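You operate a simulated robot arm through the tools that you are given. There is no shell and no other tool.

You are at the controls of a simulated robot arm. One attempt, no reset.

Task
Tilt the drum fan right up, clamp it tight again and switch it to low.

It is judged by the outcome, as a careful person would: the job done as asked, and still so three seconds after it is handed in. It fails if anything else is knocked over, pushed out of place, dropped, spilled or broken.

Robot
A 6-joint arm with a fingered hand, fixed in place. Base frame: the origin is on the floor under the middle of its stand, x ahead of it, y to its left, z up. Readings come in m, degrees, newtons and seconds.
With the tool pointing down near the work surface it reaches from about 0.1 to 0.78 m from the base axis. Its first joint turns from -166.0 to 166.0 degrees. Payload 5 kg.
The tool frame sits at the grasp point between the pads (the TCP): z along the fingers, y along the line on which they close. The tips reach 0.037 m beyond it. The gripper opens to 0.124 m; its body begins 0.043 m behind the TCP. The gripper is a hand of 3 fingers: y runs from the thumb to the fingers, the wrist lies at [-0.021, -0.125, -0.215] in the tool frame, and closing takes about 1.5 s.
Orientation is told as [roll, pitch, yaw] about the base's x, y, z axes, in that order, counted from this pose: with the fingers straight down and the wrist toward the robot, the tool's x, y and z point along [0, 1, 0], [1, 0, 0] and [0, 0, -1] of the base frame.

Tools
- The arm moves only by the tool drive_tool. Its argument "commands" is a list of rows, each a list of 7 numbers: the opening, from 0 (shut) to 1 (fully open), then the shift along the tool's x, y, z in m, then the turn, a rotation vector about the tool's x, y, z in degrees. In form: [[grip, dx, dy, dz, wx, wy, wz], ...]. A call has 1 to 20 rows; each row shifts and turns the commanded pose from where the row before left it, along the tool's axes as they then stand. Rows are played at 5 a second. More than 0.05 m and 8.6 degrees between two rows, or a gripper value outside its range, and nothing of the call is played. Where a pose cannot be reached the arm comes as near as it can. A force on the tool above 90 N (or 10 N above the force at the start of the call, whichever is more), or a blocked arm, ends the call early, and 0.2 s more pass. The fingers move at their own pace (about 0.072 m/s each) and stop on an object; they squeeze with about 33 N. The grip force told is the motor's: it shows also when the fingers shut on nothing. Time passes only in rows, and 0.2 s behind the last, so rows that do not move let the fingers close. The reply holds the time, the measured pose of the TCP, the force on the tool along the base axes, the opening and the grip force, in the units named above and with some noise, with the torque about the TCP (base axes, N m) and any sound that the robot's microphone picked up, and new pictures: "pictures" is both (left out), scene, wrist or none.
- Cameras (640 x 400 px; columns grow to the right, rows downward): "scene" is fixed at [0.052, -0.6504, 1.2521]; the picture's right is [0.94, -0.34, 0.00], its down [-0.07, -0.18, -0.98] and it looks along [0.33, 0.92, -0.19] (base axes); focal length 329 px, centre (320, 200). "wrist" rides on the gripper at [0.072, -0.104, -0.154] in the tool frame; the picture's right is [-0.83, 0.26, -0.49], its down [-0.51, -0.72, 0.47] and it looks along [-0.23, 0.64, 0.73] (tool axes); focal length 243 px, centre (320, 200). There is no depth. A picture from a camera that has moved, and an enlarged one, comes with that camera's place and axes in the base frame and with its lens. The place of the scene camera against the robot may be out by one fixed shift of up to 0.025 m in any direction.
- grasp_type(shape): the hand has 3 fingers and takes this shape, open, in about a second: jaw (thumb against the fingers, like two jaws); tri (thumb and two fingers); tip (a fingertip pinch); poke (one finger out to press); point (the index stretched); flat (the hand flat); cup (the hand cupped); fist (a fist). The gripper value then closes the fingers along that shape, each until it touches; the sizes above hold for jaw. It gives what a move gives, with no picture.
- enlarge(camera, box): a new picture of the part [left, top, right, bottom] of that camera's present view, enlarged. No time passes.
- close_job(): hands the job in; it is judged then, once.

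Places have to be worked out from the pictures, the camera data and where the tool is seen. Open the gripper and draw the arm clear of the work before you hand the job in, unless the task says otherwise.

The tools are called as name(argument=value, ...) on one line, values as JSON. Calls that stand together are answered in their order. drive_tool: Moves the arm, as the interface text tells. Its arguments: {"type":"object","properties":{"commands":{"type":"array","items":{"type":"array","items":{"type":"number"}}},"pictures":{"type":"string","enum":["both","scene","wrist","none"]}},"required":["commands"]} The other tools are called the same way: grasp_type (shape) gives the hand a shape; enlarge (camera, box) takes an enlarged picture of a part of a camera's view; close_job () hands the job in.

At the start:

```text
time: 0.0
position: [0.6851, 0.2904, 1.196]
ee_rot: [-0.1, 0.0, 0.0]
force: [1.1, 0.6, -0.7]
wrist_torque: [0.0, 0.01, -0.02]
width: 0.1234
grasp_force: 0.1
shape: jaw
```

scene: 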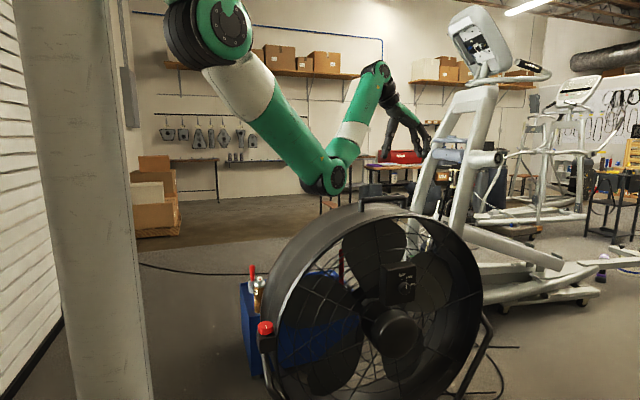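
wrist: 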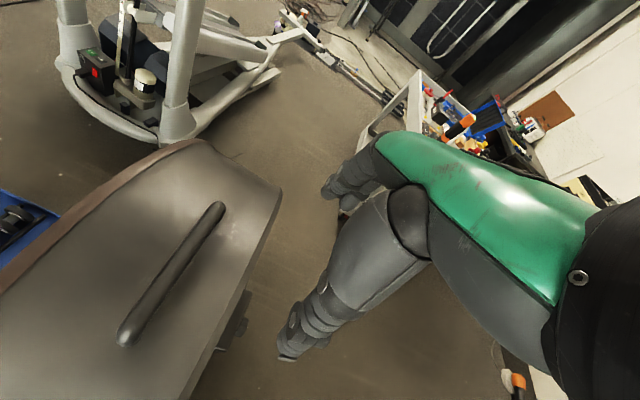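

The pictures show the drum fan in front of the scene camera, with a red knob at its left pivot and a switch box on the front grille. I take closer looks before moving anything.

enlarge(camera="scene", box=[220, 180, 520, 400])

enlarge(camera="scene", box=[230, 250, 330, 400])

enlarge(camera="scene", box=[370, 250, 430, 310])

enlarge(camera="scene", box=[420, 280, 540, 400])

```text
1.82 times, centred on (370, 290) of scene
camera zoom: at [0.052, -0.6504, 1.2521], right [0.94, -0.34, 0.0], down [-0.07, -0.18, -0.98], along [0.33, 0.92, -0.19], focal length 598 px, centre (229, 36)
```

zoom: 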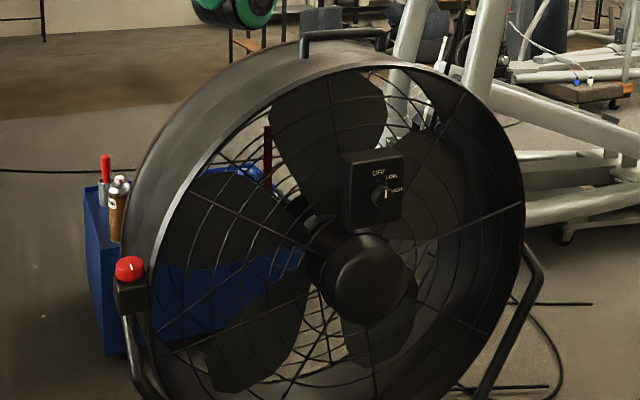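

```text
2.67 times, centred on (280, 325) of scene
camera zoom: at [0.052, -0.6504, 1.2521], right [0.94, -0.34, 0.0], down [-0.07, -0.18, -0.98], along [0.33, 0.92, -0.19], focal length 878 px, centre (427, -133)
```

zoom: 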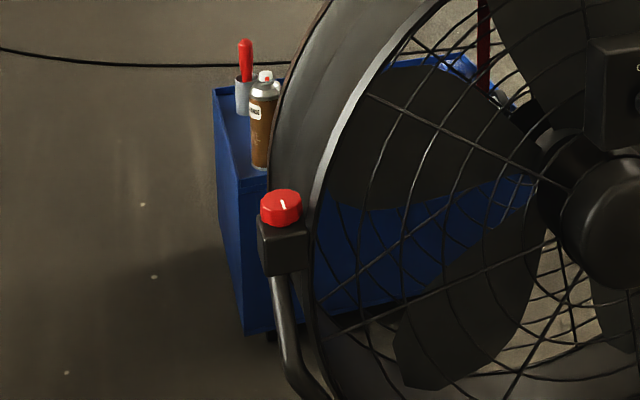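

```text
6.67 times, centred on (400, 280) of scene
camera zoom: at [0.052, -0.6504, 1.2521], right [0.94, -0.34, 0.0], down [-0.07, -0.18, -0.98], along [0.33, 0.92, -0.19], focal length 2194 px, centre (-213, -333)
```

zoom: 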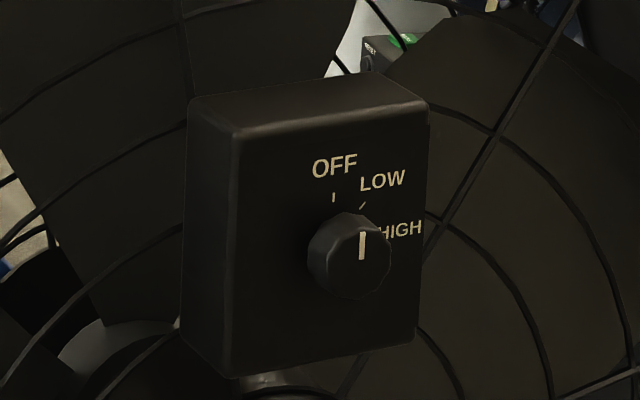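

```text
3.33 times, centred on (480, 340) of scene
camera zoom: at [0.052, -0.6504, 1.2521], right [0.94, -0.34, 0.0], down [-0.07, -0.18, -0.98], along [0.33, 0.92, -0.19], focal length 1097 px, centre (-213, -267)
```

zoom: 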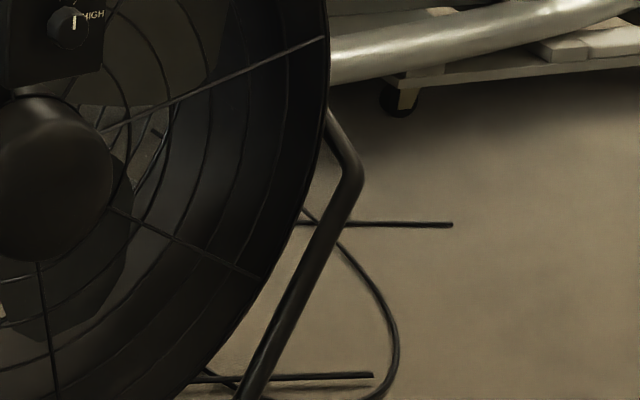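

The handle sits on top of the drum near (0.67, 0.40, 1.03), running along x, so the drum axis is roughly along y and the clamp knob is at the low-x side. I draw the hand back toward the robot in small steps to get a wrist view of the clamp from above.

drive_tool(commands=[[1, 0, -0.03, -0.02, 0, 0, 0], [1, 0, -0.04, -0.02, 0, 0, 0], [1, 0, -0.04, -0.01, 0, 0, 0], [1, 0, -0.04, 0, 0, 0, 0], [1, 0, -0.03, 0, 0, 0, 0]], pictures="both")

```text
time: 1.2
position: [0.5791, 0.3209, 1.1581]
ee_rot: [0.1, -0.2, 0.0]
force: [-0.8, 0.4, -0.5]
wrist_torque: [0.03, 0.01, 0.0]
width: 0.1235
grasp_force: 0.0
shape: jaw
out of reach, approached as far as the arm can: row 2, 3, 4, 5
camera wrist: at [0.475, 0.395, 1.3117], right [0.26, -0.83, 0.49], down [-0.72, -0.51, -0.47], along [0.64, -0.23, -0.73], focal length 243 px, centre (320, 200)
```

scene: 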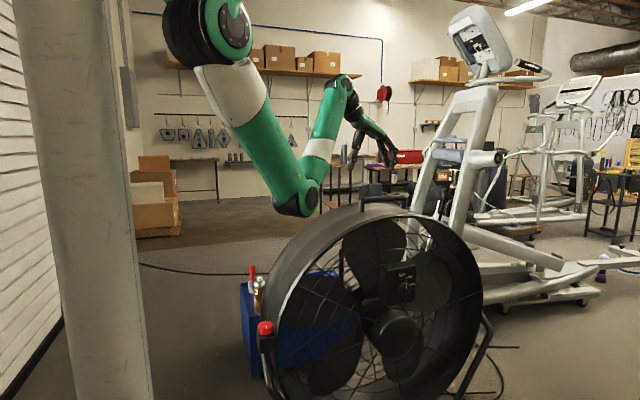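
wrist: 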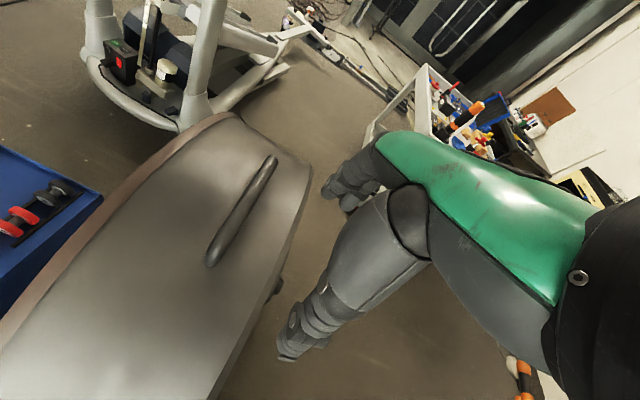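

The arm could not hold that height while retracting: it stopped at (0.579, 0.321, 1.158), probably a wrist or elbow fold limit. I send one zero-motion row to see whether the commanded pose stays at the unreachable spot or was clamped.

drive_tool(commands=[[1, 0, 0, 0, 0, 0, 0]], pictures="none")

enlarge(camera="scene", box=[130, 0, 450, 230])

```text
time: 1.6
position: [0.5806, 0.3229, 1.1567]
ee_rot: [-0.1, -0.1, 0.0]
force: [-0.1, 1.2, -0.1]
wrist_torque: [-0.02, 0.0, -0.01]
width: 0.1234
grasp_force: 0.0
shape: jaw
```

```text
1.74 times, centred on (290, 115) of scene
camera zoom: at [0.052, -0.6504, 1.2521], right [0.94, -0.34, 0.0], down [-0.07, -0.18, -0.98], along [0.33, 0.92, -0.19], focal length 572 px, centre (372, 348)
```

zoom: 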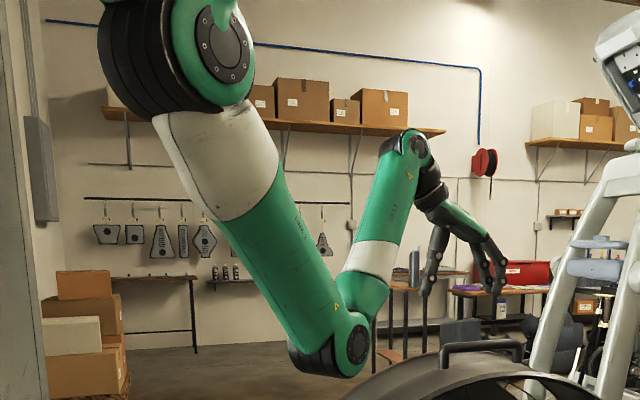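

The command was clamped to the actual pose, so I can continue from here. The forearm now points nearly straight up with the hand folded down, so I go inward while lowering, which should unfold the wrist, staying clear of the drum.

drive_tool(commands=[[1, 0, -0.03, 0.02, 0, 0, 0], [1, 0, -0.03, 0.02, 0, 0, 0], [1, 0, -0.03, 0.02, 0, 0, 0], [1, 0, -0.03, 0.02, 0, 0, 0]], pictures="both")

```text
time: 2.6
position: [0.4604, 0.3208, 1.0792]
ee_rot: [0.0, -0.1, 0.0]
force: [0.3, -0.4, 0.3]
wrist_torque: [0.02, -0.01, 0.0]
width: 0.1236
grasp_force: 0.1
shape: jaw
camera wrist: at [0.3558, 0.3937, 1.2332], right [0.26, -0.83, 0.49], down [-0.72, -0.51, -0.47], along [0.64, -0.23, -0.73], focal length 243 px, centre (320, 200)
```

scene: 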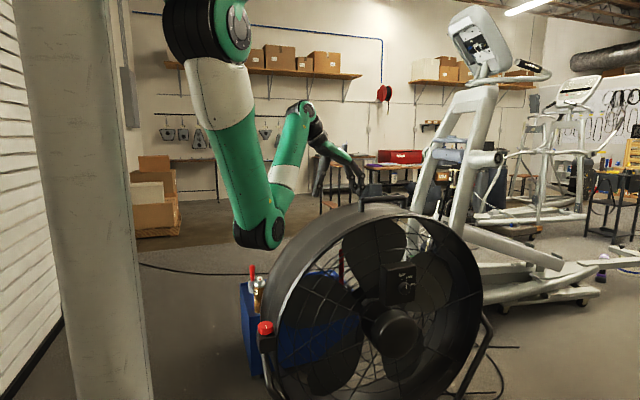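
wrist: 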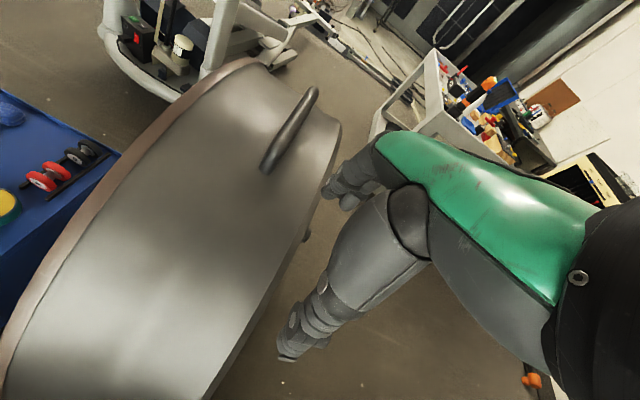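

The arm follows fine now: the hand is at (0.46, 0.32, 1.08) with the elbow well clear. I continue inward and down toward the clamp side, keeping left of the drum's curve.

drive_tool(commands=[[1, 0, -0.035, 0.02, 0, 0, 0], [1, 0, -0.035, 0.02, 0, 0, 0], [1, 0, -0.035, 0.02, 0, 0, 0], [1, 0, -0.035, 0.02, 0, 0, 0], [1, 0, -0.035, 0.02, 0, 0, 0], [1, 0, -0.035, 0.02, 0, 0, 0]], pictures="both")

```text
time: 4.0
position: [0.2492, 0.3191, 0.957]
ee_rot: [-0.1, 0.0, 0.0]
force: [0.9, -0.9, -0.3]
wrist_torque: [0.01, 0.01, -0.03]
width: 0.124
grasp_force: 0.0
shape: jaw
camera wrist: at [0.1449, 0.3923, 1.1112], right [0.26, -0.83, 0.49], down [-0.72, -0.51, -0.47], along [0.64, -0.23, -0.73], focal length 243 px, centre (320, 200)
```

scene: 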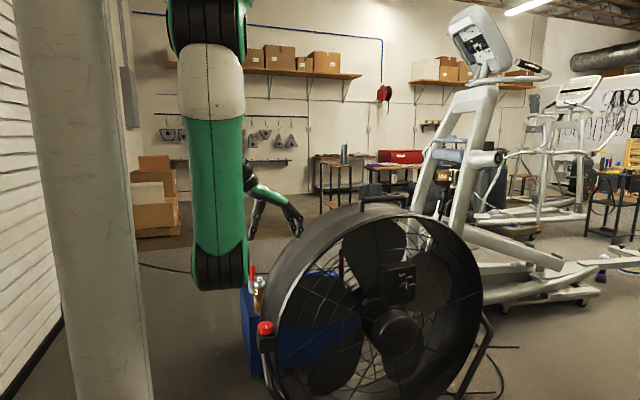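
wrist: 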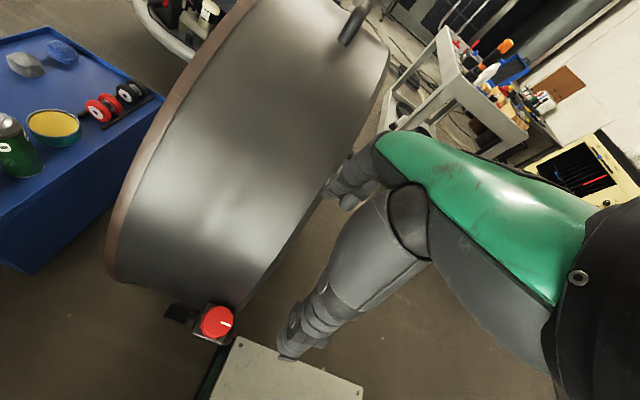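

The wrist camera now sees the red clamp knob; triangulating with the scene view puts it near (0.213, 0.337, 0.63). I enlarge this area to read its shape, the line on it and the space around it.

enlarge(camera="wrist", box=[140, 260, 300, 380])

enlarge(camera="scene", box=[240, 300, 300, 360])

enlarge(camera="wrist", box=[0, 0, 400, 260])

```text
3.33 times, centred on (220, 320) of wrist
camera zoom: at [0.1449, 0.3923, 1.1112], right [0.26, -0.83, 0.49], down [-0.72, -0.51, -0.47], along [0.64, -0.23, -0.73], focal length 809 px, centre (653, -200)
```

zoom: 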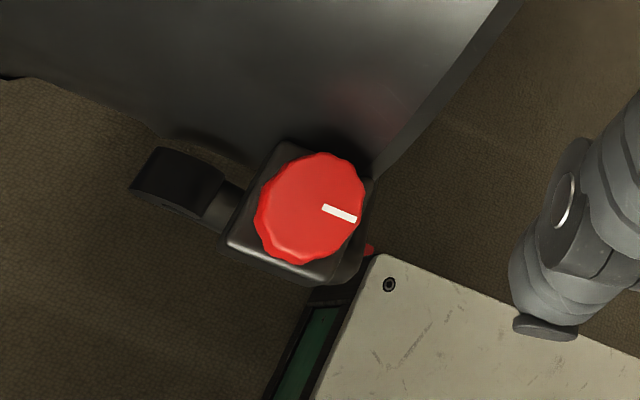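

```text
6.67 times, centred on (270, 330) of scene
camera zoom: at [0.052, -0.6504, 1.2521], right [0.94, -0.34, 0.0], down [-0.07, -0.18, -0.98], along [0.33, 0.92, -0.19], focal length 2194 px, centre (653, -667)
```

zoom: 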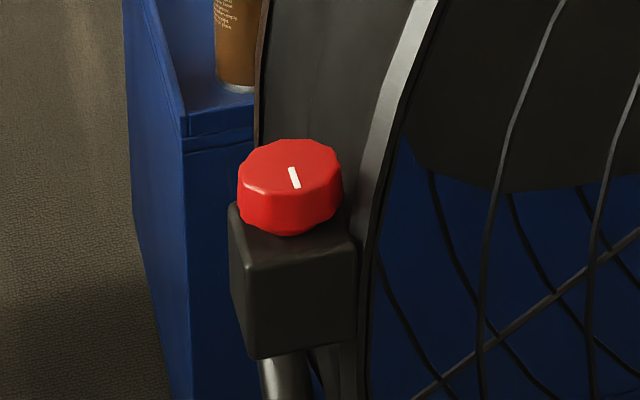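

```text
1.54 times, centred on (200, 130) of wrist
camera zoom: at [0.1449, 0.3923, 1.1112], right [0.26, -0.83, 0.49], down [-0.72, -0.51, -0.47], along [0.64, -0.23, -0.73], focal length 373 px, centre (505, 308)
```

zoom: 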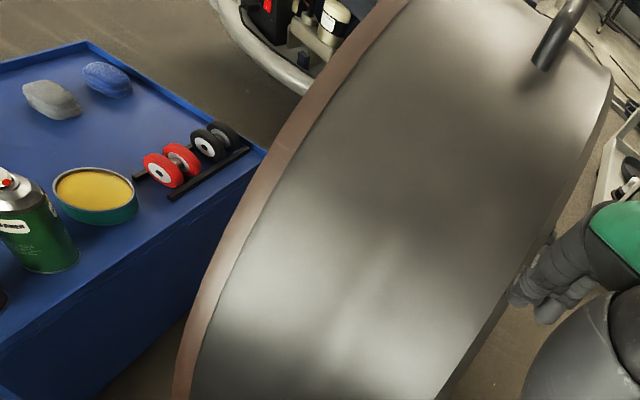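

The knob is a scalloped red disc, about 5 cm across, on top of the block, with its white line pointing to the front (−y). The drum is close on its +x side, so I want the fingers closing roughly along y. I turn the hand about +64° in yaw here, lowering slightly.

drive_tool(commands=[[1, 0, 0, 0.01, 0, 0, -8], [1, 0, 0, 0.01, 0, 0, -8], [1, 0, 0, 0.01, 0, 0, -8], [1, 0, 0, 0.01, 0, 0, -8], [1, 0, 0, 0.01, 0, 0, -8], [1, 0, 0, 0.01, 0, 0, -8], [1, 0, 0, 0.0, 0, 0, -8], [1, 0, 0, 0.0, 0, 0, -8]], pictures="both")

```text
time: 5.8
position: [0.2497, 0.3197, 0.8991]
ee_rot: [0.1, 0.1, 64.1]
force: [0.7, 0.2, -1.3]
wrist_torque: [-0.02, -0.01, 0.02]
width: 0.124
grasp_force: 0.0
shape: jaw
camera wrist: at [0.1389, 0.259, 1.0531], right [0.86, -0.13, 0.49], down [0.14, -0.87, -0.47], along [0.49, 0.48, -0.73], focal length 243 px, centre (320, 200)
```

scene: 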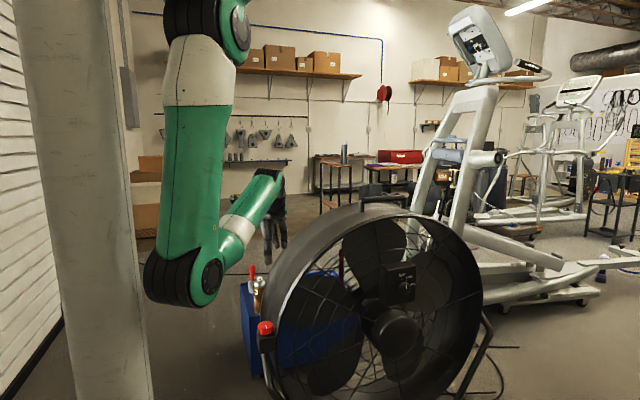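
wrist: 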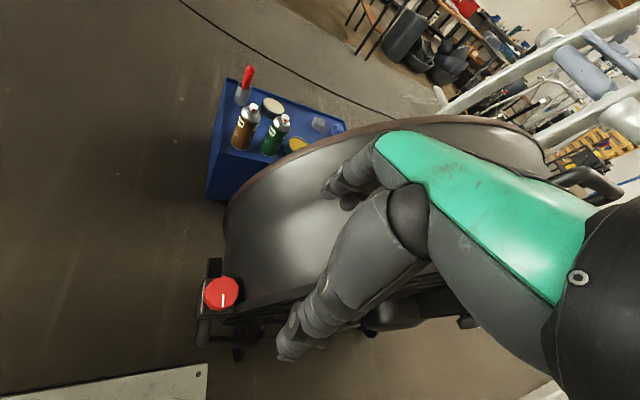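

The knob triangulates again from the two wrist views to about (0.2145, 0.3365, 0.625). I look closer at the clamp and the hand from this angle.

enlarge(camera="wrist", box=[160, 220, 320, 370])

enlarge(camera="wrist", box=[180, 60, 500, 360])

```text
2.67 times, centred on (240, 295) of wrist
camera zoom: at [0.1389, 0.259, 1.0531], right [0.86, -0.13, 0.49], down [0.14, -0.87, -0.47], along [0.49, 0.48, -0.73], focal length 647 px, centre (533, -53)
```

zoom: 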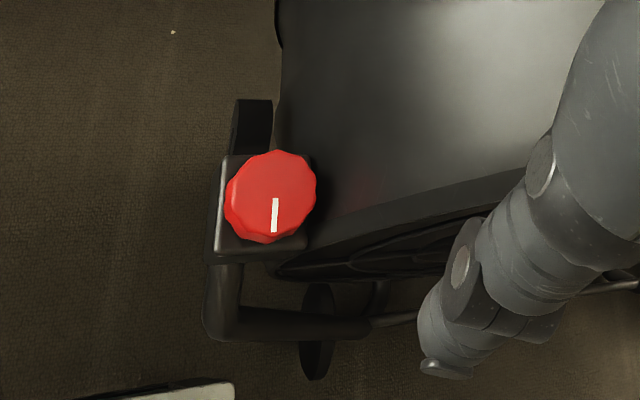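

```text
1.33 times, centred on (340, 210) of wrist
camera zoom: at [0.1389, 0.259, 1.0531], right [0.86, -0.13, 0.49], down [0.14, -0.87, -0.47], along [0.49, 0.48, -0.73], focal length 324 px, centre (293, 187)
```

zoom: 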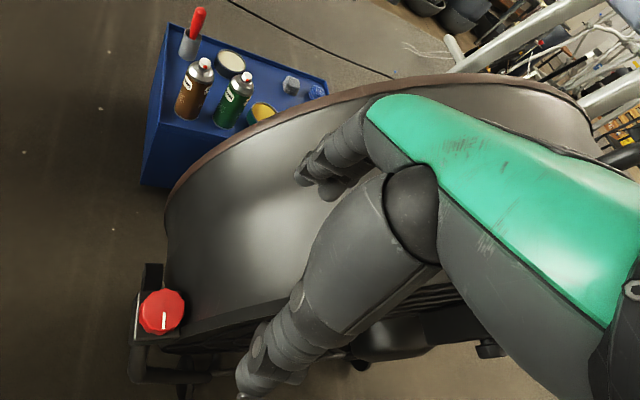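

The drum nearly touches the knob's +x side, so only the front and back faces of the knob are free. I turn to yaw 90° (closing line along y), partly close the fingers and come above the knob at about z 0.78.

drive_tool(commands=[[0.8, 0, 0, 0, 0, 0, -8.5], [0.7, 0, 0, 0, 0, 0, -8.5], [0.7, 0, 0, 0, 0, 0, -8.5], [0.7, 0.012, 0.005, 0.02, 0, 0, 0], [0.7, 0.012, 0.006, 0.03, 0, 0, 0], [0.7, 0.013, 0.006, 0.03, 0, 0, 0], [0.7, 0, 0, 0.03, 0, 0, 0]], pictures="both")

```text
time: 7.4
position: [0.2145, 0.3383, 0.7882]
ee_rot: [0.0, 0.0, 89.5]
force: [0.2, 0.5, 0.1]
wrist_torque: [0.01, -0.02, 0.0]
width: 0.0869
grasp_force: 0.0
shape: jaw
camera wrist: at [0.1403, 0.2353, 0.9424], right [0.83, 0.25, 0.49], down [0.5, -0.73, -0.47], along [0.24, 0.64, -0.73], focal length 243 px, centre (320, 200)
```

scene: 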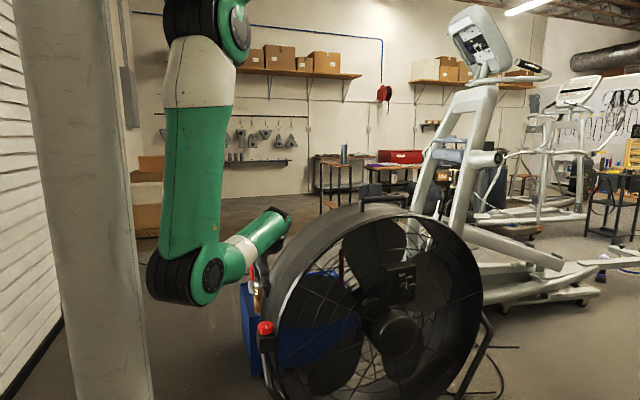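
wrist: 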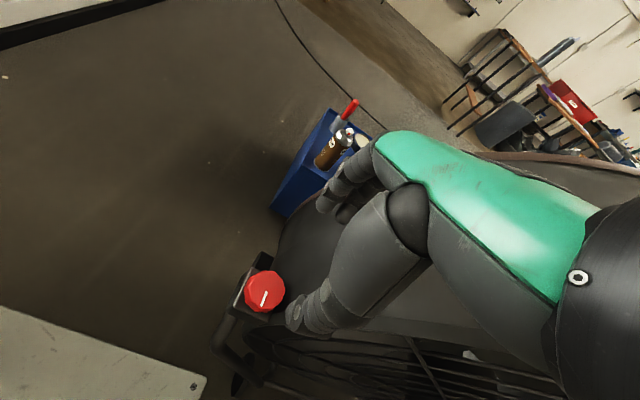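

I check in both cameras where the fingertips stand relative to the knob.

enlarge(camera="scene", box=[210, 190, 340, 350])

enlarge(camera="wrist", box=[210, 160, 410, 340])

```text
2.50 times, centred on (275, 270) of scene
camera zoom: at [0.052, -0.6504, 1.2521], right [0.94, -0.34, 0.0], down [-0.07, -0.18, -0.98], along [0.33, 0.92, -0.19], focal length 823 px, centre (432, 25)
```

zoom: 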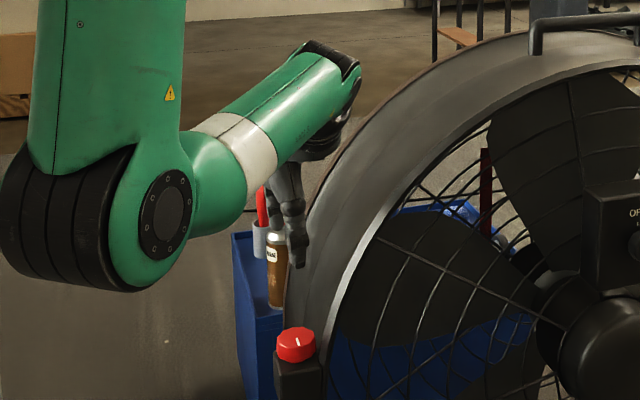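

```text
2.22 times, centred on (310, 250) of wrist
camera zoom: at [0.1403, 0.2353, 0.9424], right [0.83, 0.25, 0.49], down [0.5, -0.73, -0.47], along [0.24, 0.64, -0.73], focal length 539 px, centre (342, 89)
```

zoom: 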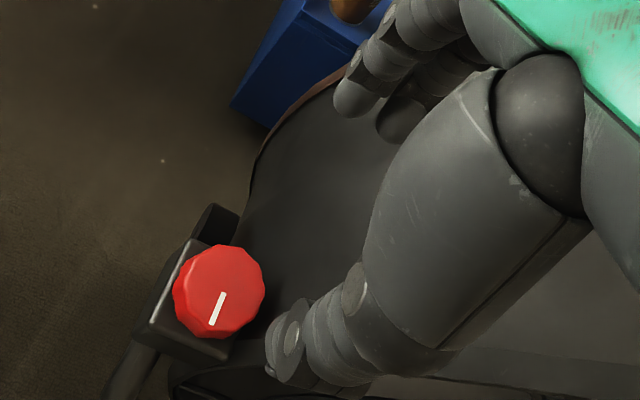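

The hand hovers right above the knob, and a third estimate puts the knob at (0.214, 0.335), top about z 0.628. I turn to yaw 100°, narrow the opening to about 7.5 cm and descend to just above the knob.

drive_tool(commands=[[0.62, 0, -0.003, 0.02, 0, 0, -5], [0.62, 0, 0, 0.03, 0, 0, -5.5], [0.62, 0, 0, 0.03, 0, 0, 0], [0.62, 0, 0, 0.02, 0, 0, 0], [0.62, 0, 0, 0.005, 0, 0, 0]], pictures="both")

enlarge(camera="wrist", box=[210, 160, 410, 340])

enlarge(camera="scene", box=[230, 270, 310, 350])

```text
time: 8.6
position: [0.2124, 0.3355, 0.6848]
ee_rot: [0.0, -0.1, 100.0]
force: [0.0, 0.3, 0.4]
wrist_torque: [-0.01, -0.01, 0.03]
width: 0.0772
grasp_force: 0.0
shape: jaw
camera wrist: at [0.1592, 0.2206, 0.8387], right [0.77, 0.4, 0.49], down [0.62, -0.62, -0.47], along [0.12, 0.67, -0.73], focal length 243 px, centre (320, 200)
```

scene: 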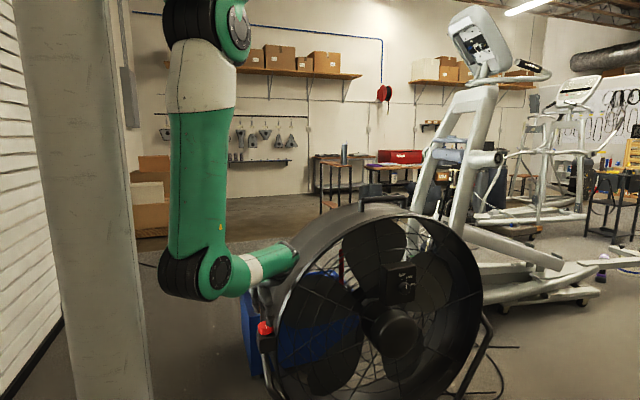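
wrist: 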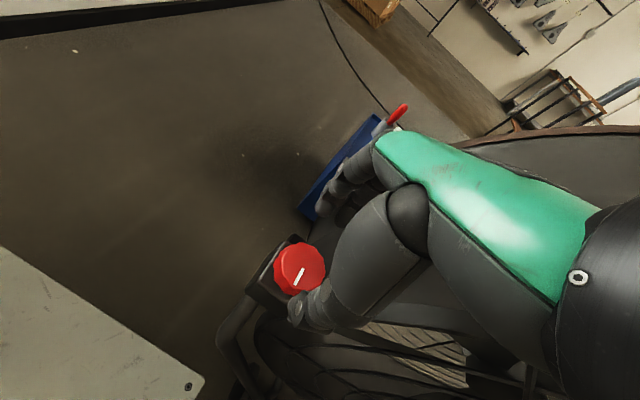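

```text
2.22 times, centred on (310, 250) of wrist
camera zoom: at [0.1592, 0.2206, 0.8387], right [0.77, 0.4, 0.49], down [0.62, -0.62, -0.47], along [0.12, 0.67, -0.73], focal length 539 px, centre (342, 89)
```

zoom: 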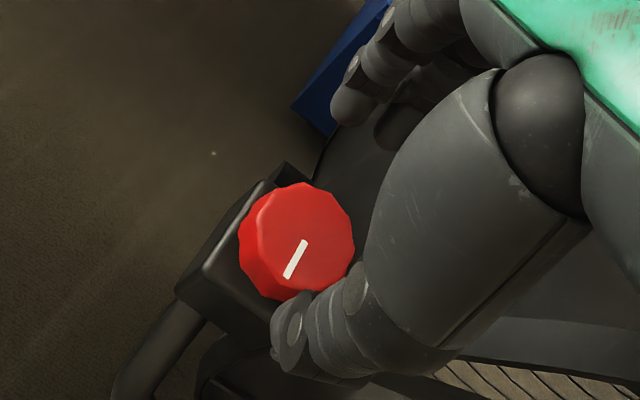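

```text
5.00 times, centred on (270, 310) of scene
camera zoom: at [0.052, -0.6504, 1.2521], right [0.94, -0.34, 0.0], down [-0.07, -0.18, -0.98], along [0.33, 0.92, -0.19], focal length 1645 px, centre (570, -350)
```

zoom: 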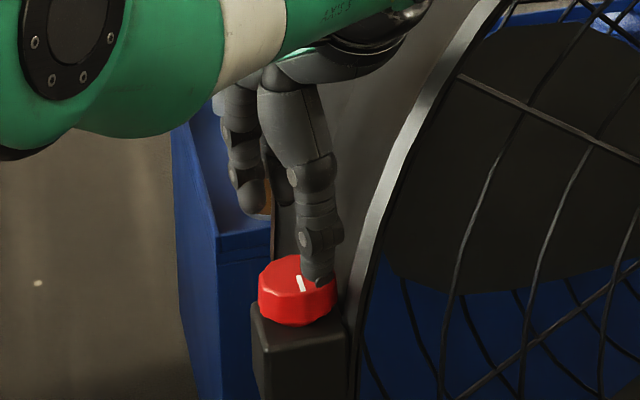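

The fingers straddle the knob: thumb in front, two fingers behind. Averaging four wrist views gives the knob at about (0.216, 0.336) with its top near 0.62–0.63. I shift 2 mm toward it and descend slowly, watching the force.

drive_tool(commands=[[0.62, -0.002, 0, 0.01, 0, 0, 0], [0.62, 0, 0, 0.01, 0, 0, 0], [0.62, 0, 0, 0.01, 0, 0, 0], [0.62, 0, 0, 0.005, 0, 0, 0]], pictures="both")

enlarge(camera="wrist", box=[210, 160, 410, 340])

enlarge(camera="scene", box=[230, 280, 310, 360])

```text
time: 9.6
position: [0.2151, 0.3363, 0.649]
ee_rot: [0.0, 0.0, 100.0]
force: [0.3, -0.3, 0.4]
wrist_torque: [0.02, 0.0, 0.0]
width: 0.0772
grasp_force: 0.1
shape: jaw
camera wrist: at [0.1623, 0.2213, 0.8033], right [0.77, 0.4, 0.49], down [0.62, -0.62, -0.47], along [0.12, 0.67, -0.73], focal length 243 px, centre (320, 200)
```

scene: 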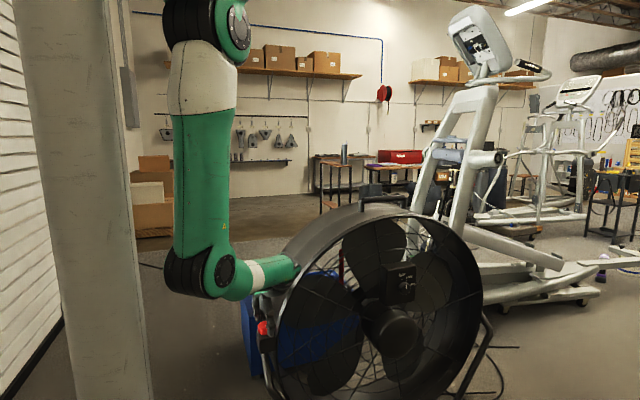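
wrist: 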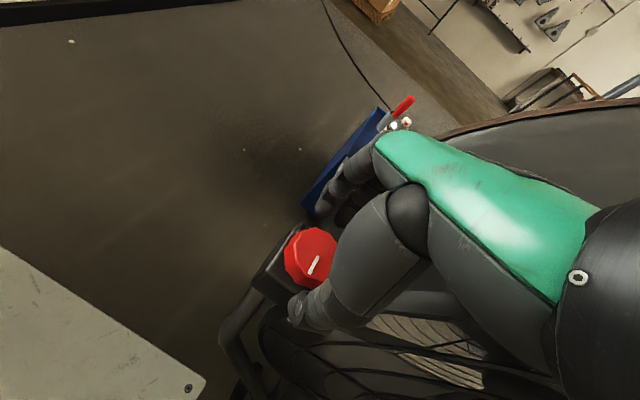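

```text
2.22 times, centred on (310, 250) of wrist
camera zoom: at [0.1623, 0.2213, 0.8033], right [0.77, 0.4, 0.49], down [0.62, -0.62, -0.47], along [0.12, 0.67, -0.73], focal length 539 px, centre (342, 89)
```

zoom: 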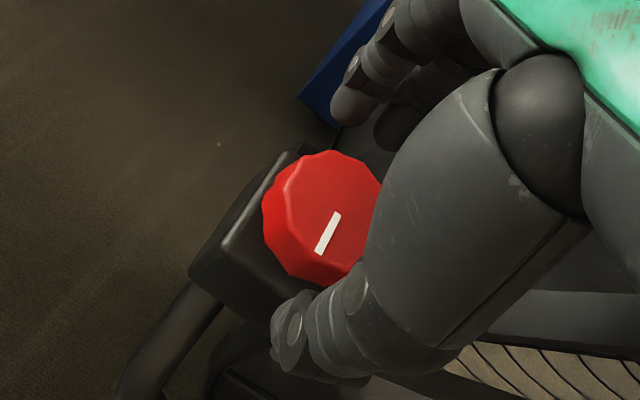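

```text
5.00 times, centred on (270, 320) of scene
camera zoom: at [0.052, -0.6504, 1.2521], right [0.94, -0.34, 0.0], down [-0.07, -0.18, -0.98], along [0.33, 0.92, -0.19], focal length 1645 px, centre (570, -400)
```

zoom: 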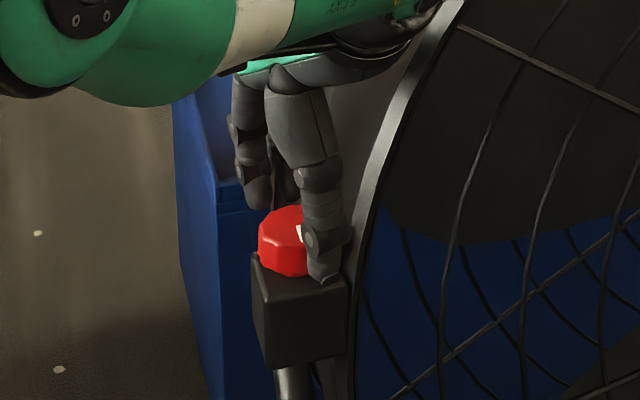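

The fingertips now overlap the knob's height (tips about 0.612, knob about 0.602–0.622) and are centred on it within a few millimetres. I lower 4 mm more and close the fingers on the knob.

drive_tool(commands=[[0.62, 0, 0, 0.004, 0, 0, 0], [0.5, 0, 0, 0, 0, 0, 0], [0.4, 0, 0, 0, 0, 0, 0], [0.3, 0, 0, 0, 0, 0, 0], [0.2, 0, 0, 0, 0, 0, 0], [0.2, 0, 0, 0, 0, 0, 0]], pictures="both")

enlarge(camera="wrist", box=[210, 160, 410, 340])

enlarge(camera="scene", box=[230, 280, 310, 360])

```text
time: 11.0
position: [0.2153, 0.3351, 0.6447]
ee_rot: [0.0, 0.0, 100.0]
force: [1.2, -0.2, -2.7]
wrist_torque: [0.0, -0.03, 0.03]
width: 0.0427
grasp_force: 33.4
shape: jaw
camera wrist: at [0.1618, 0.2212, 0.7991], right [0.77, 0.4, 0.49], down [0.62, -0.62, -0.47], along [0.12, 0.67, -0.73], focal length 243 px, centre (320, 200)
```

scene: 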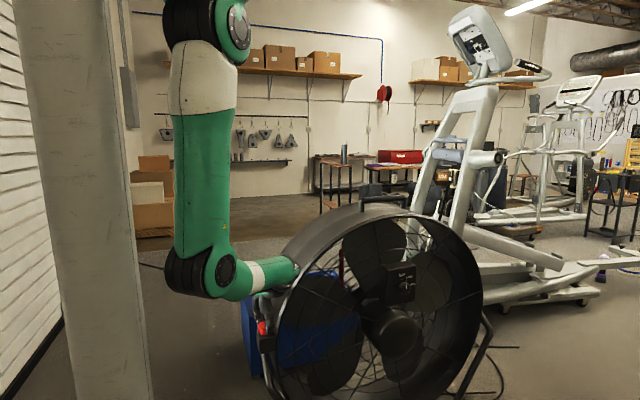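
wrist: 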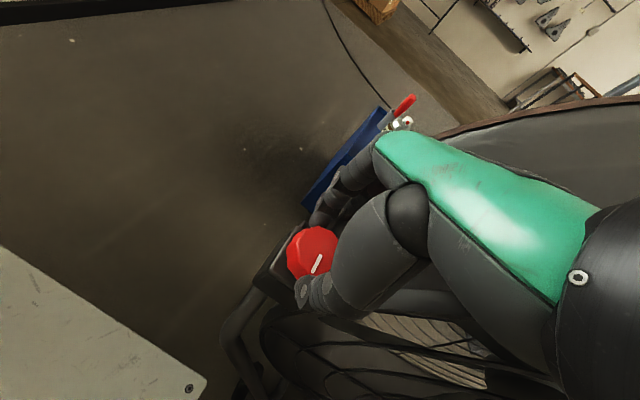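

```text
2.22 times, centred on (310, 250) of wrist
camera zoom: at [0.1618, 0.2212, 0.7991], right [0.77, 0.4, 0.49], down [0.62, -0.62, -0.47], along [0.12, 0.67, -0.73], focal length 539 px, centre (342, 89)
```

zoom: 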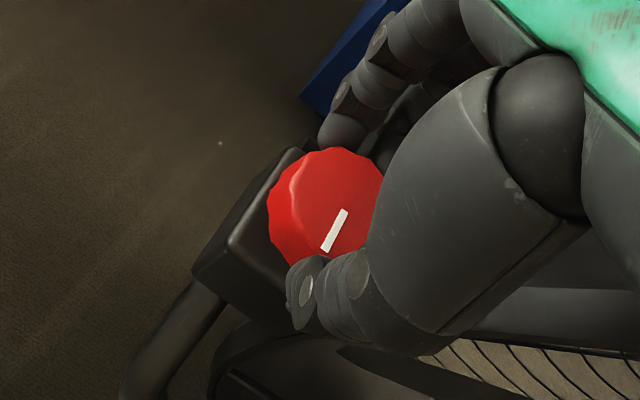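

```text
5.00 times, centred on (270, 320) of scene
camera zoom: at [0.052, -0.6504, 1.2521], right [0.94, -0.34, 0.0], down [-0.07, -0.18, -0.98], along [0.33, 0.92, -0.19], focal length 1645 px, centre (570, -400)
```

zoom: 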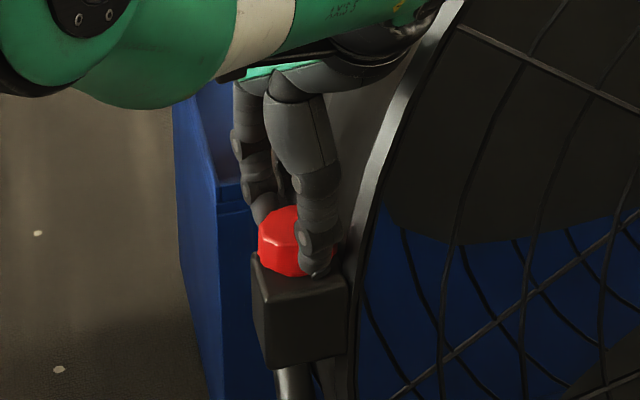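

The fingers hold the knob firmly (33 N, 43 mm). I turn it counter-clockwise seen from above (loosening) by 15° first and watch the torque and the white line.

drive_tool(commands=[[0.2, 0, 0, 0, 0, 0, -5], [0.2, 0, 0, 0, 0, 0, -5], [0.2, 0, 0, 0, 0, 0, -5]], pictures="both")

enlarge(camera="wrist", box=[210, 160, 410, 340])

enlarge(camera="scene", box=[230, 280, 310, 360])

```text
time: 11.8
position: [0.2137, 0.3363, 0.6438]
ee_rot: [0.0, -0.1, 115.1]
force: [2.0, -2.0, -4.7]
wrist_torque: [0.02, -0.01, 0.01]
width: 0.0425
grasp_force: 32.8
shape: jaw
camera wrist: at [0.1935, 0.211, 0.7992], right [0.64, 0.59, 0.49], down [0.77, -0.44, -0.47], along [-0.06, 0.68, -0.73], focal length 243 px, centre (320, 200)
```

scene: 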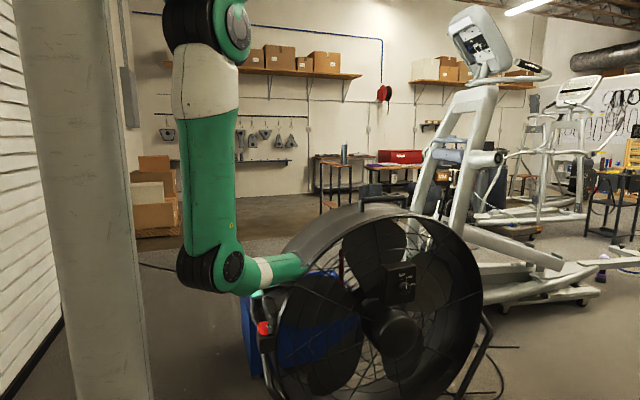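
wrist: 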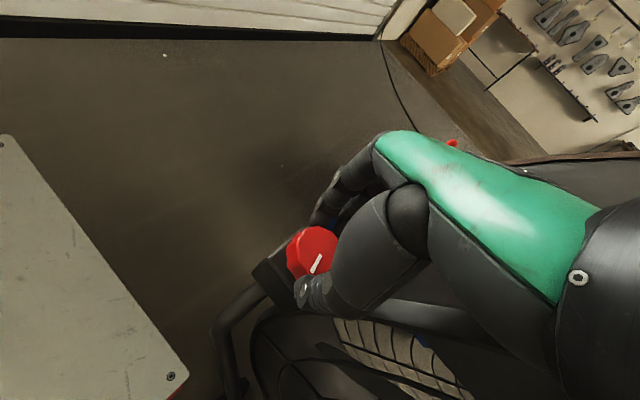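

```text
2.22 times, centred on (310, 250) of wrist
camera zoom: at [0.1935, 0.211, 0.7992], right [0.64, 0.59, 0.49], down [0.77, -0.44, -0.47], along [-0.06, 0.68, -0.73], focal length 539 px, centre (342, 89)
```

zoom: 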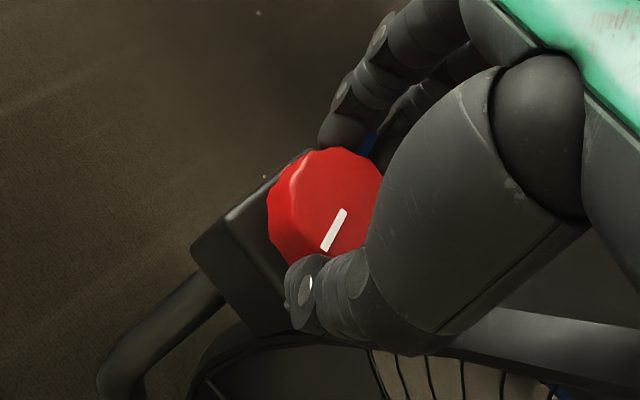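

```text
5.00 times, centred on (270, 320) of scene
camera zoom: at [0.052, -0.6504, 1.2521], right [0.94, -0.34, 0.0], down [-0.07, -0.18, -0.98], along [0.33, 0.92, -0.19], focal length 1645 px, centre (570, -400)
```

zoom: 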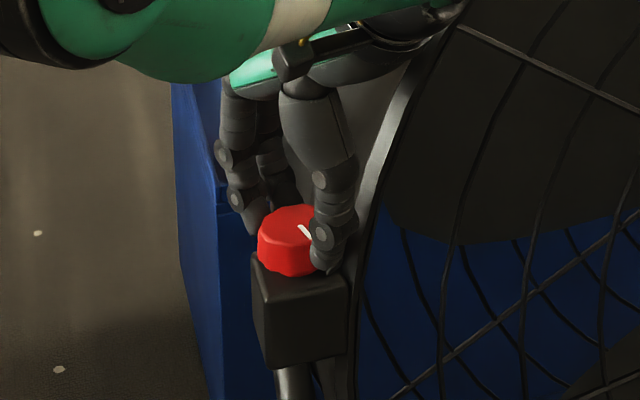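

The knob turned with the hand with hardly any torque, so counter-clockwise is free. I continue, watching for the thumb touching the drum rim.

drive_tool(commands=[[0.2, 0, 0, 0, 0, 0, -5], [0.2, 0, 0, 0, 0, 0, -5], [0.2, 0, 0, 0, 0, 0, -5], [0.2, 0, 0, 0, 0, 0, -5]], pictures="both")

enlarge(camera="wrist", box=[210, 160, 410, 340])

enlarge(camera="scene", box=[230, 280, 310, 360])

```text
time: 12.8
position: [0.2154, 0.3358, 0.6455]
ee_rot: [0.0, 0.0, 135.2]
force: [2.7, -4.2, -7.8]
wrist_torque: [-0.09, -0.11, -0.02]
width: 0.0425
grasp_force: 32.7
shape: jaw
camera wrist: at [0.2375, 0.2113, 0.7993], right [0.4, 0.77, 0.49], down [0.87, -0.15, -0.47], along [-0.29, 0.62, -0.73], focal length 243 px, centre (320, 200)
```

scene: 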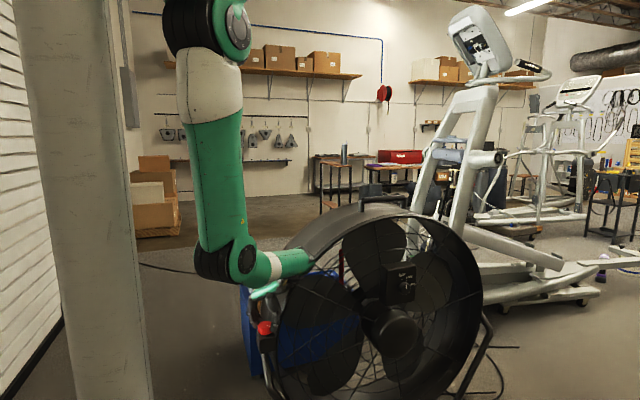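
wrist: 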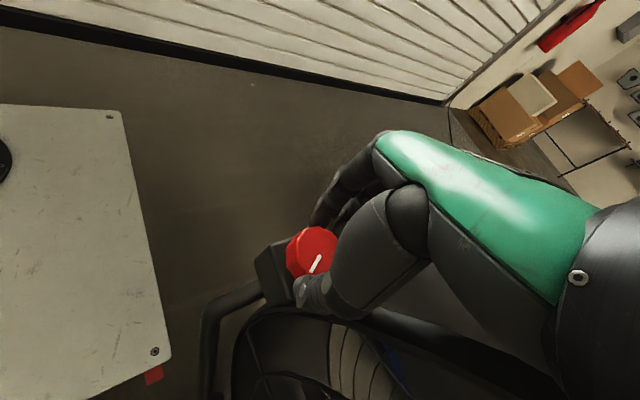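

```text
2.22 times, centred on (310, 250) of wrist
camera zoom: at [0.2375, 0.2113, 0.7993], right [0.4, 0.77, 0.49], down [0.87, -0.15, -0.47], along [-0.29, 0.62, -0.73], focal length 539 px, centre (342, 89)
```

zoom: 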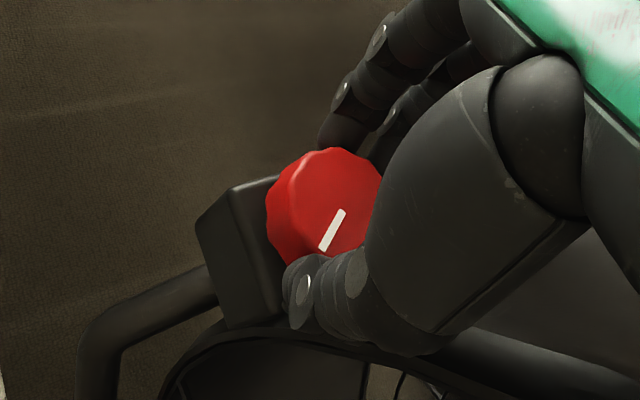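

```text
5.00 times, centred on (270, 320) of scene
camera zoom: at [0.052, -0.6504, 1.2521], right [0.94, -0.34, 0.0], down [-0.07, -0.18, -0.98], along [0.33, 0.92, -0.19], focal length 1645 px, centre (570, -400)
```

zoom: 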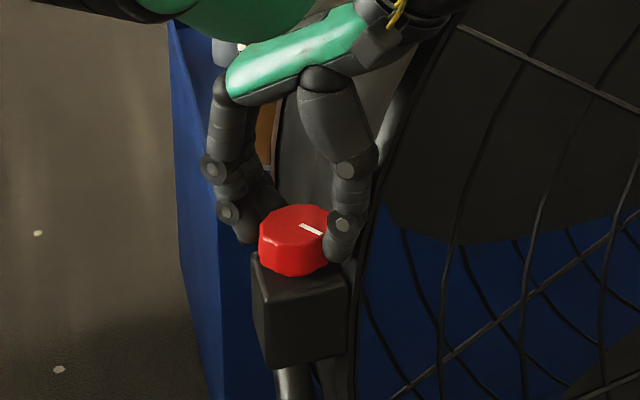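

35° so far with only small forces (under 10 N) and the line follows the hand. The thumb still looks clear of the rim, so I turn another 15° step by step.

drive_tool(commands=[[0.2, 0, 0, 0, 0, 0, -5], [0.2, 0, 0, 0, 0, 0, -5], [0.2, 0, 0, 0, 0, 0, -5]], pictures="both")

enlarge(camera="wrist", box=[210, 160, 410, 340])

enlarge(camera="scene", box=[230, 280, 310, 360])

```text
time: 13.6
position: [0.2146, 0.3381, 0.6461]
ee_rot: [-0.2, 0.0, 150.0]
force: [-2.2, 6.6, 11.5]
wrist_torque: [-0.11, -1.69, -1.71]
width: 0.0363
grasp_force: 33.2
shape: jaw
camera wrist: at [0.269, 0.2227, 0.8], right [0.19, 0.85, 0.5], down [0.88, 0.08, -0.47], along [-0.44, 0.52, -0.73], focal length 243 px, centre (320, 200)
```

scene: 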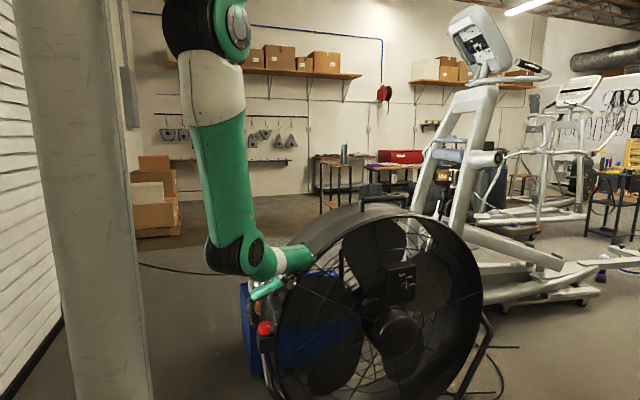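
wrist: 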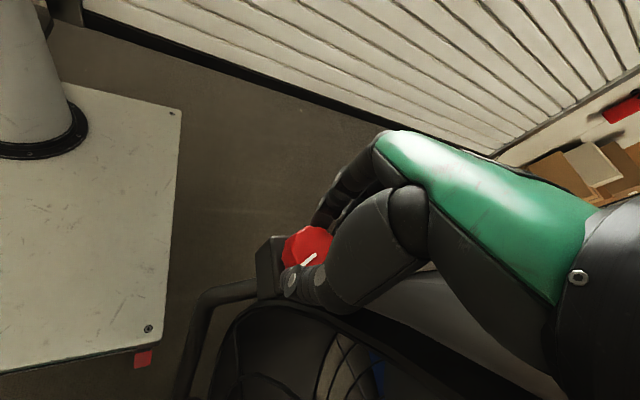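

```text
2.22 times, centred on (310, 250) of wrist
camera zoom: at [0.269, 0.2227, 0.8], right [0.19, 0.85, 0.5], down [0.88, 0.08, -0.47], along [-0.44, 0.52, -0.73], focal length 539 px, centre (342, 89)
```

zoom: 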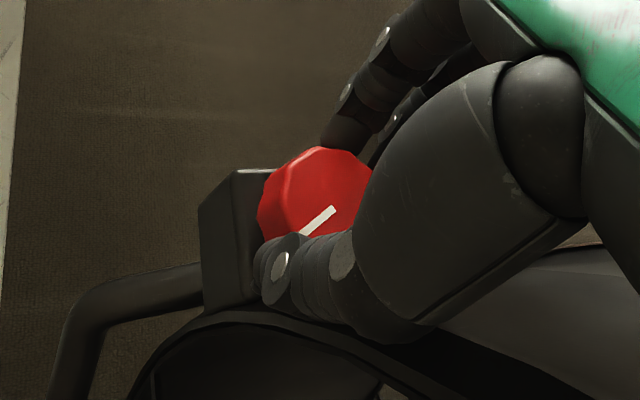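

```text
5.00 times, centred on (270, 320) of scene
camera zoom: at [0.052, -0.6504, 1.2521], right [0.94, -0.34, 0.0], down [-0.07, -0.18, -0.98], along [0.33, 0.92, -0.19], focal length 1645 px, centre (570, -400)
```

zoom: 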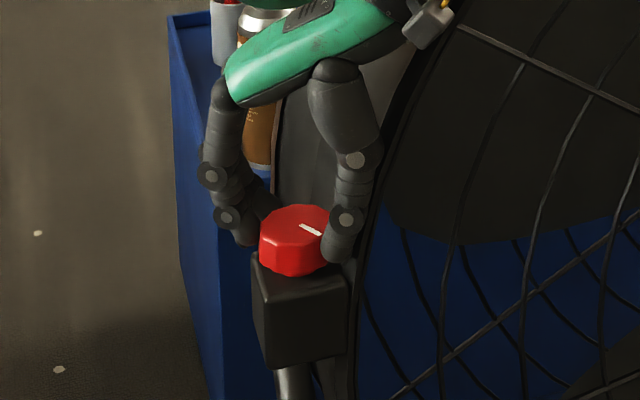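

The last 15° slipped: torque 1.7 Nm and the white line stood still, so the thumb is against the drum rim; the knob has turned about 38°. I open slightly while turning back to yaw 98° for another stroke.

drive_tool(commands=[[0.45, 0, 0, 0, 0, 0, 3], [0.55, 0, 0, 0, 0, 0, 6], [0.6, 0, 0, 0, 0, 0, 8], [0.6, 0, 0, 0, 0, 0, 8], [0.6, 0, 0, 0, 0, 0, 8], [0.6, 0, 0, 0, 0, 0, 8], [0.6, 0, 0, 0, 0, 0, 8], [0.6, 0, 0, 0, 0, 0, 4]], pictures="both")

enlarge(camera="wrist", box=[210, 160, 410, 340])

enlarge(camera="scene", box=[230, 280, 310, 360])

```text
time: 15.4
position: [0.2143, 0.3373, 0.6449]
ee_rot: [0.0, 0.0, 96.8]
force: [-0.2, -0.2, -0.1]
wrist_torque: [0.03, 0.0, 0.01]
width: 0.0739
grasp_force: 0.1
shape: jaw
camera wrist: at [0.1547, 0.224, 0.7996], right [0.79, 0.36, 0.49], down [0.59, -0.66, -0.47], along [0.15, 0.66, -0.73], focal length 243 px, centre (320, 200)
```

scene: 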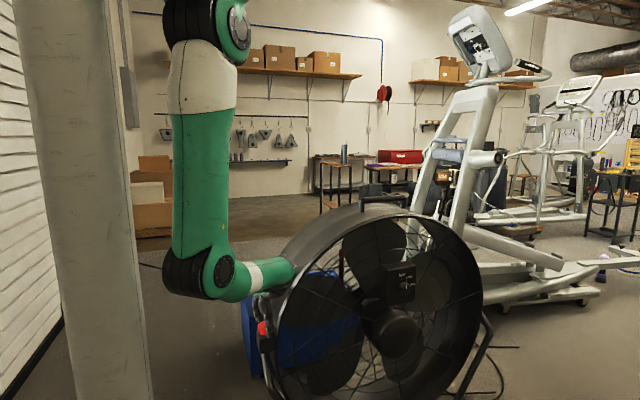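
wrist: 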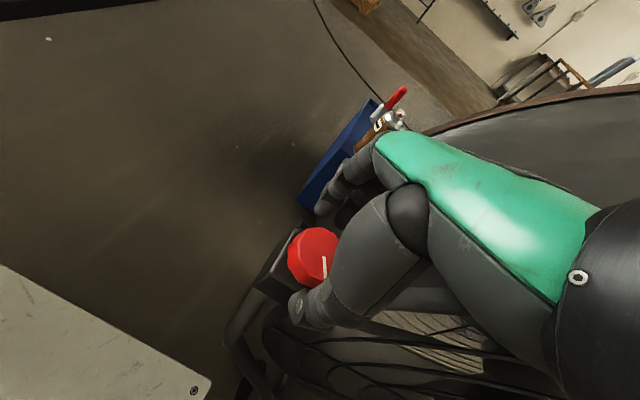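

```text
2.22 times, centred on (310, 250) of wrist
camera zoom: at [0.1547, 0.224, 0.7996], right [0.79, 0.36, 0.49], down [0.59, -0.66, -0.47], along [0.15, 0.66, -0.73], focal length 539 px, centre (342, 89)
```

zoom: 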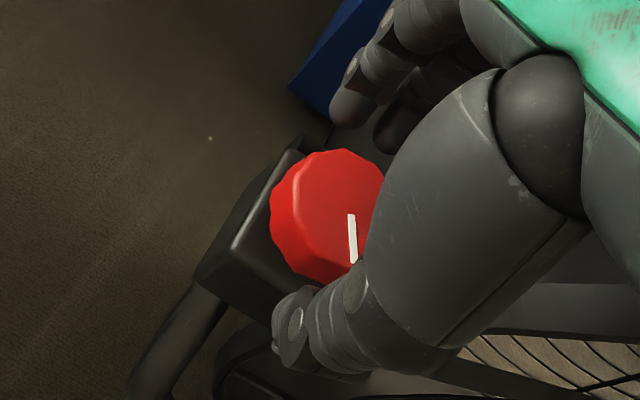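

```text
5.00 times, centred on (270, 320) of scene
camera zoom: at [0.052, -0.6504, 1.2521], right [0.94, -0.34, 0.0], down [-0.07, -0.18, -0.98], along [0.33, 0.92, -0.19], focal length 1645 px, centre (570, -400)
```

zoom: 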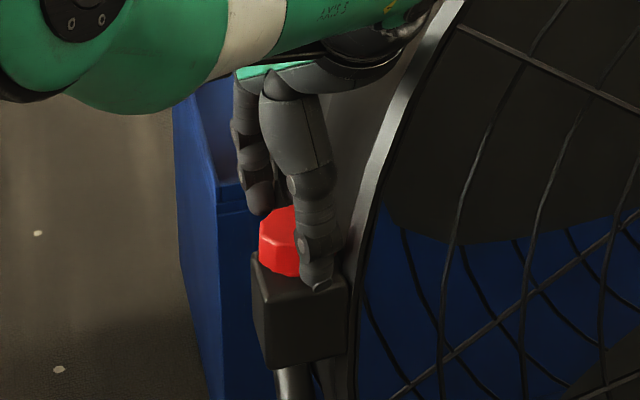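

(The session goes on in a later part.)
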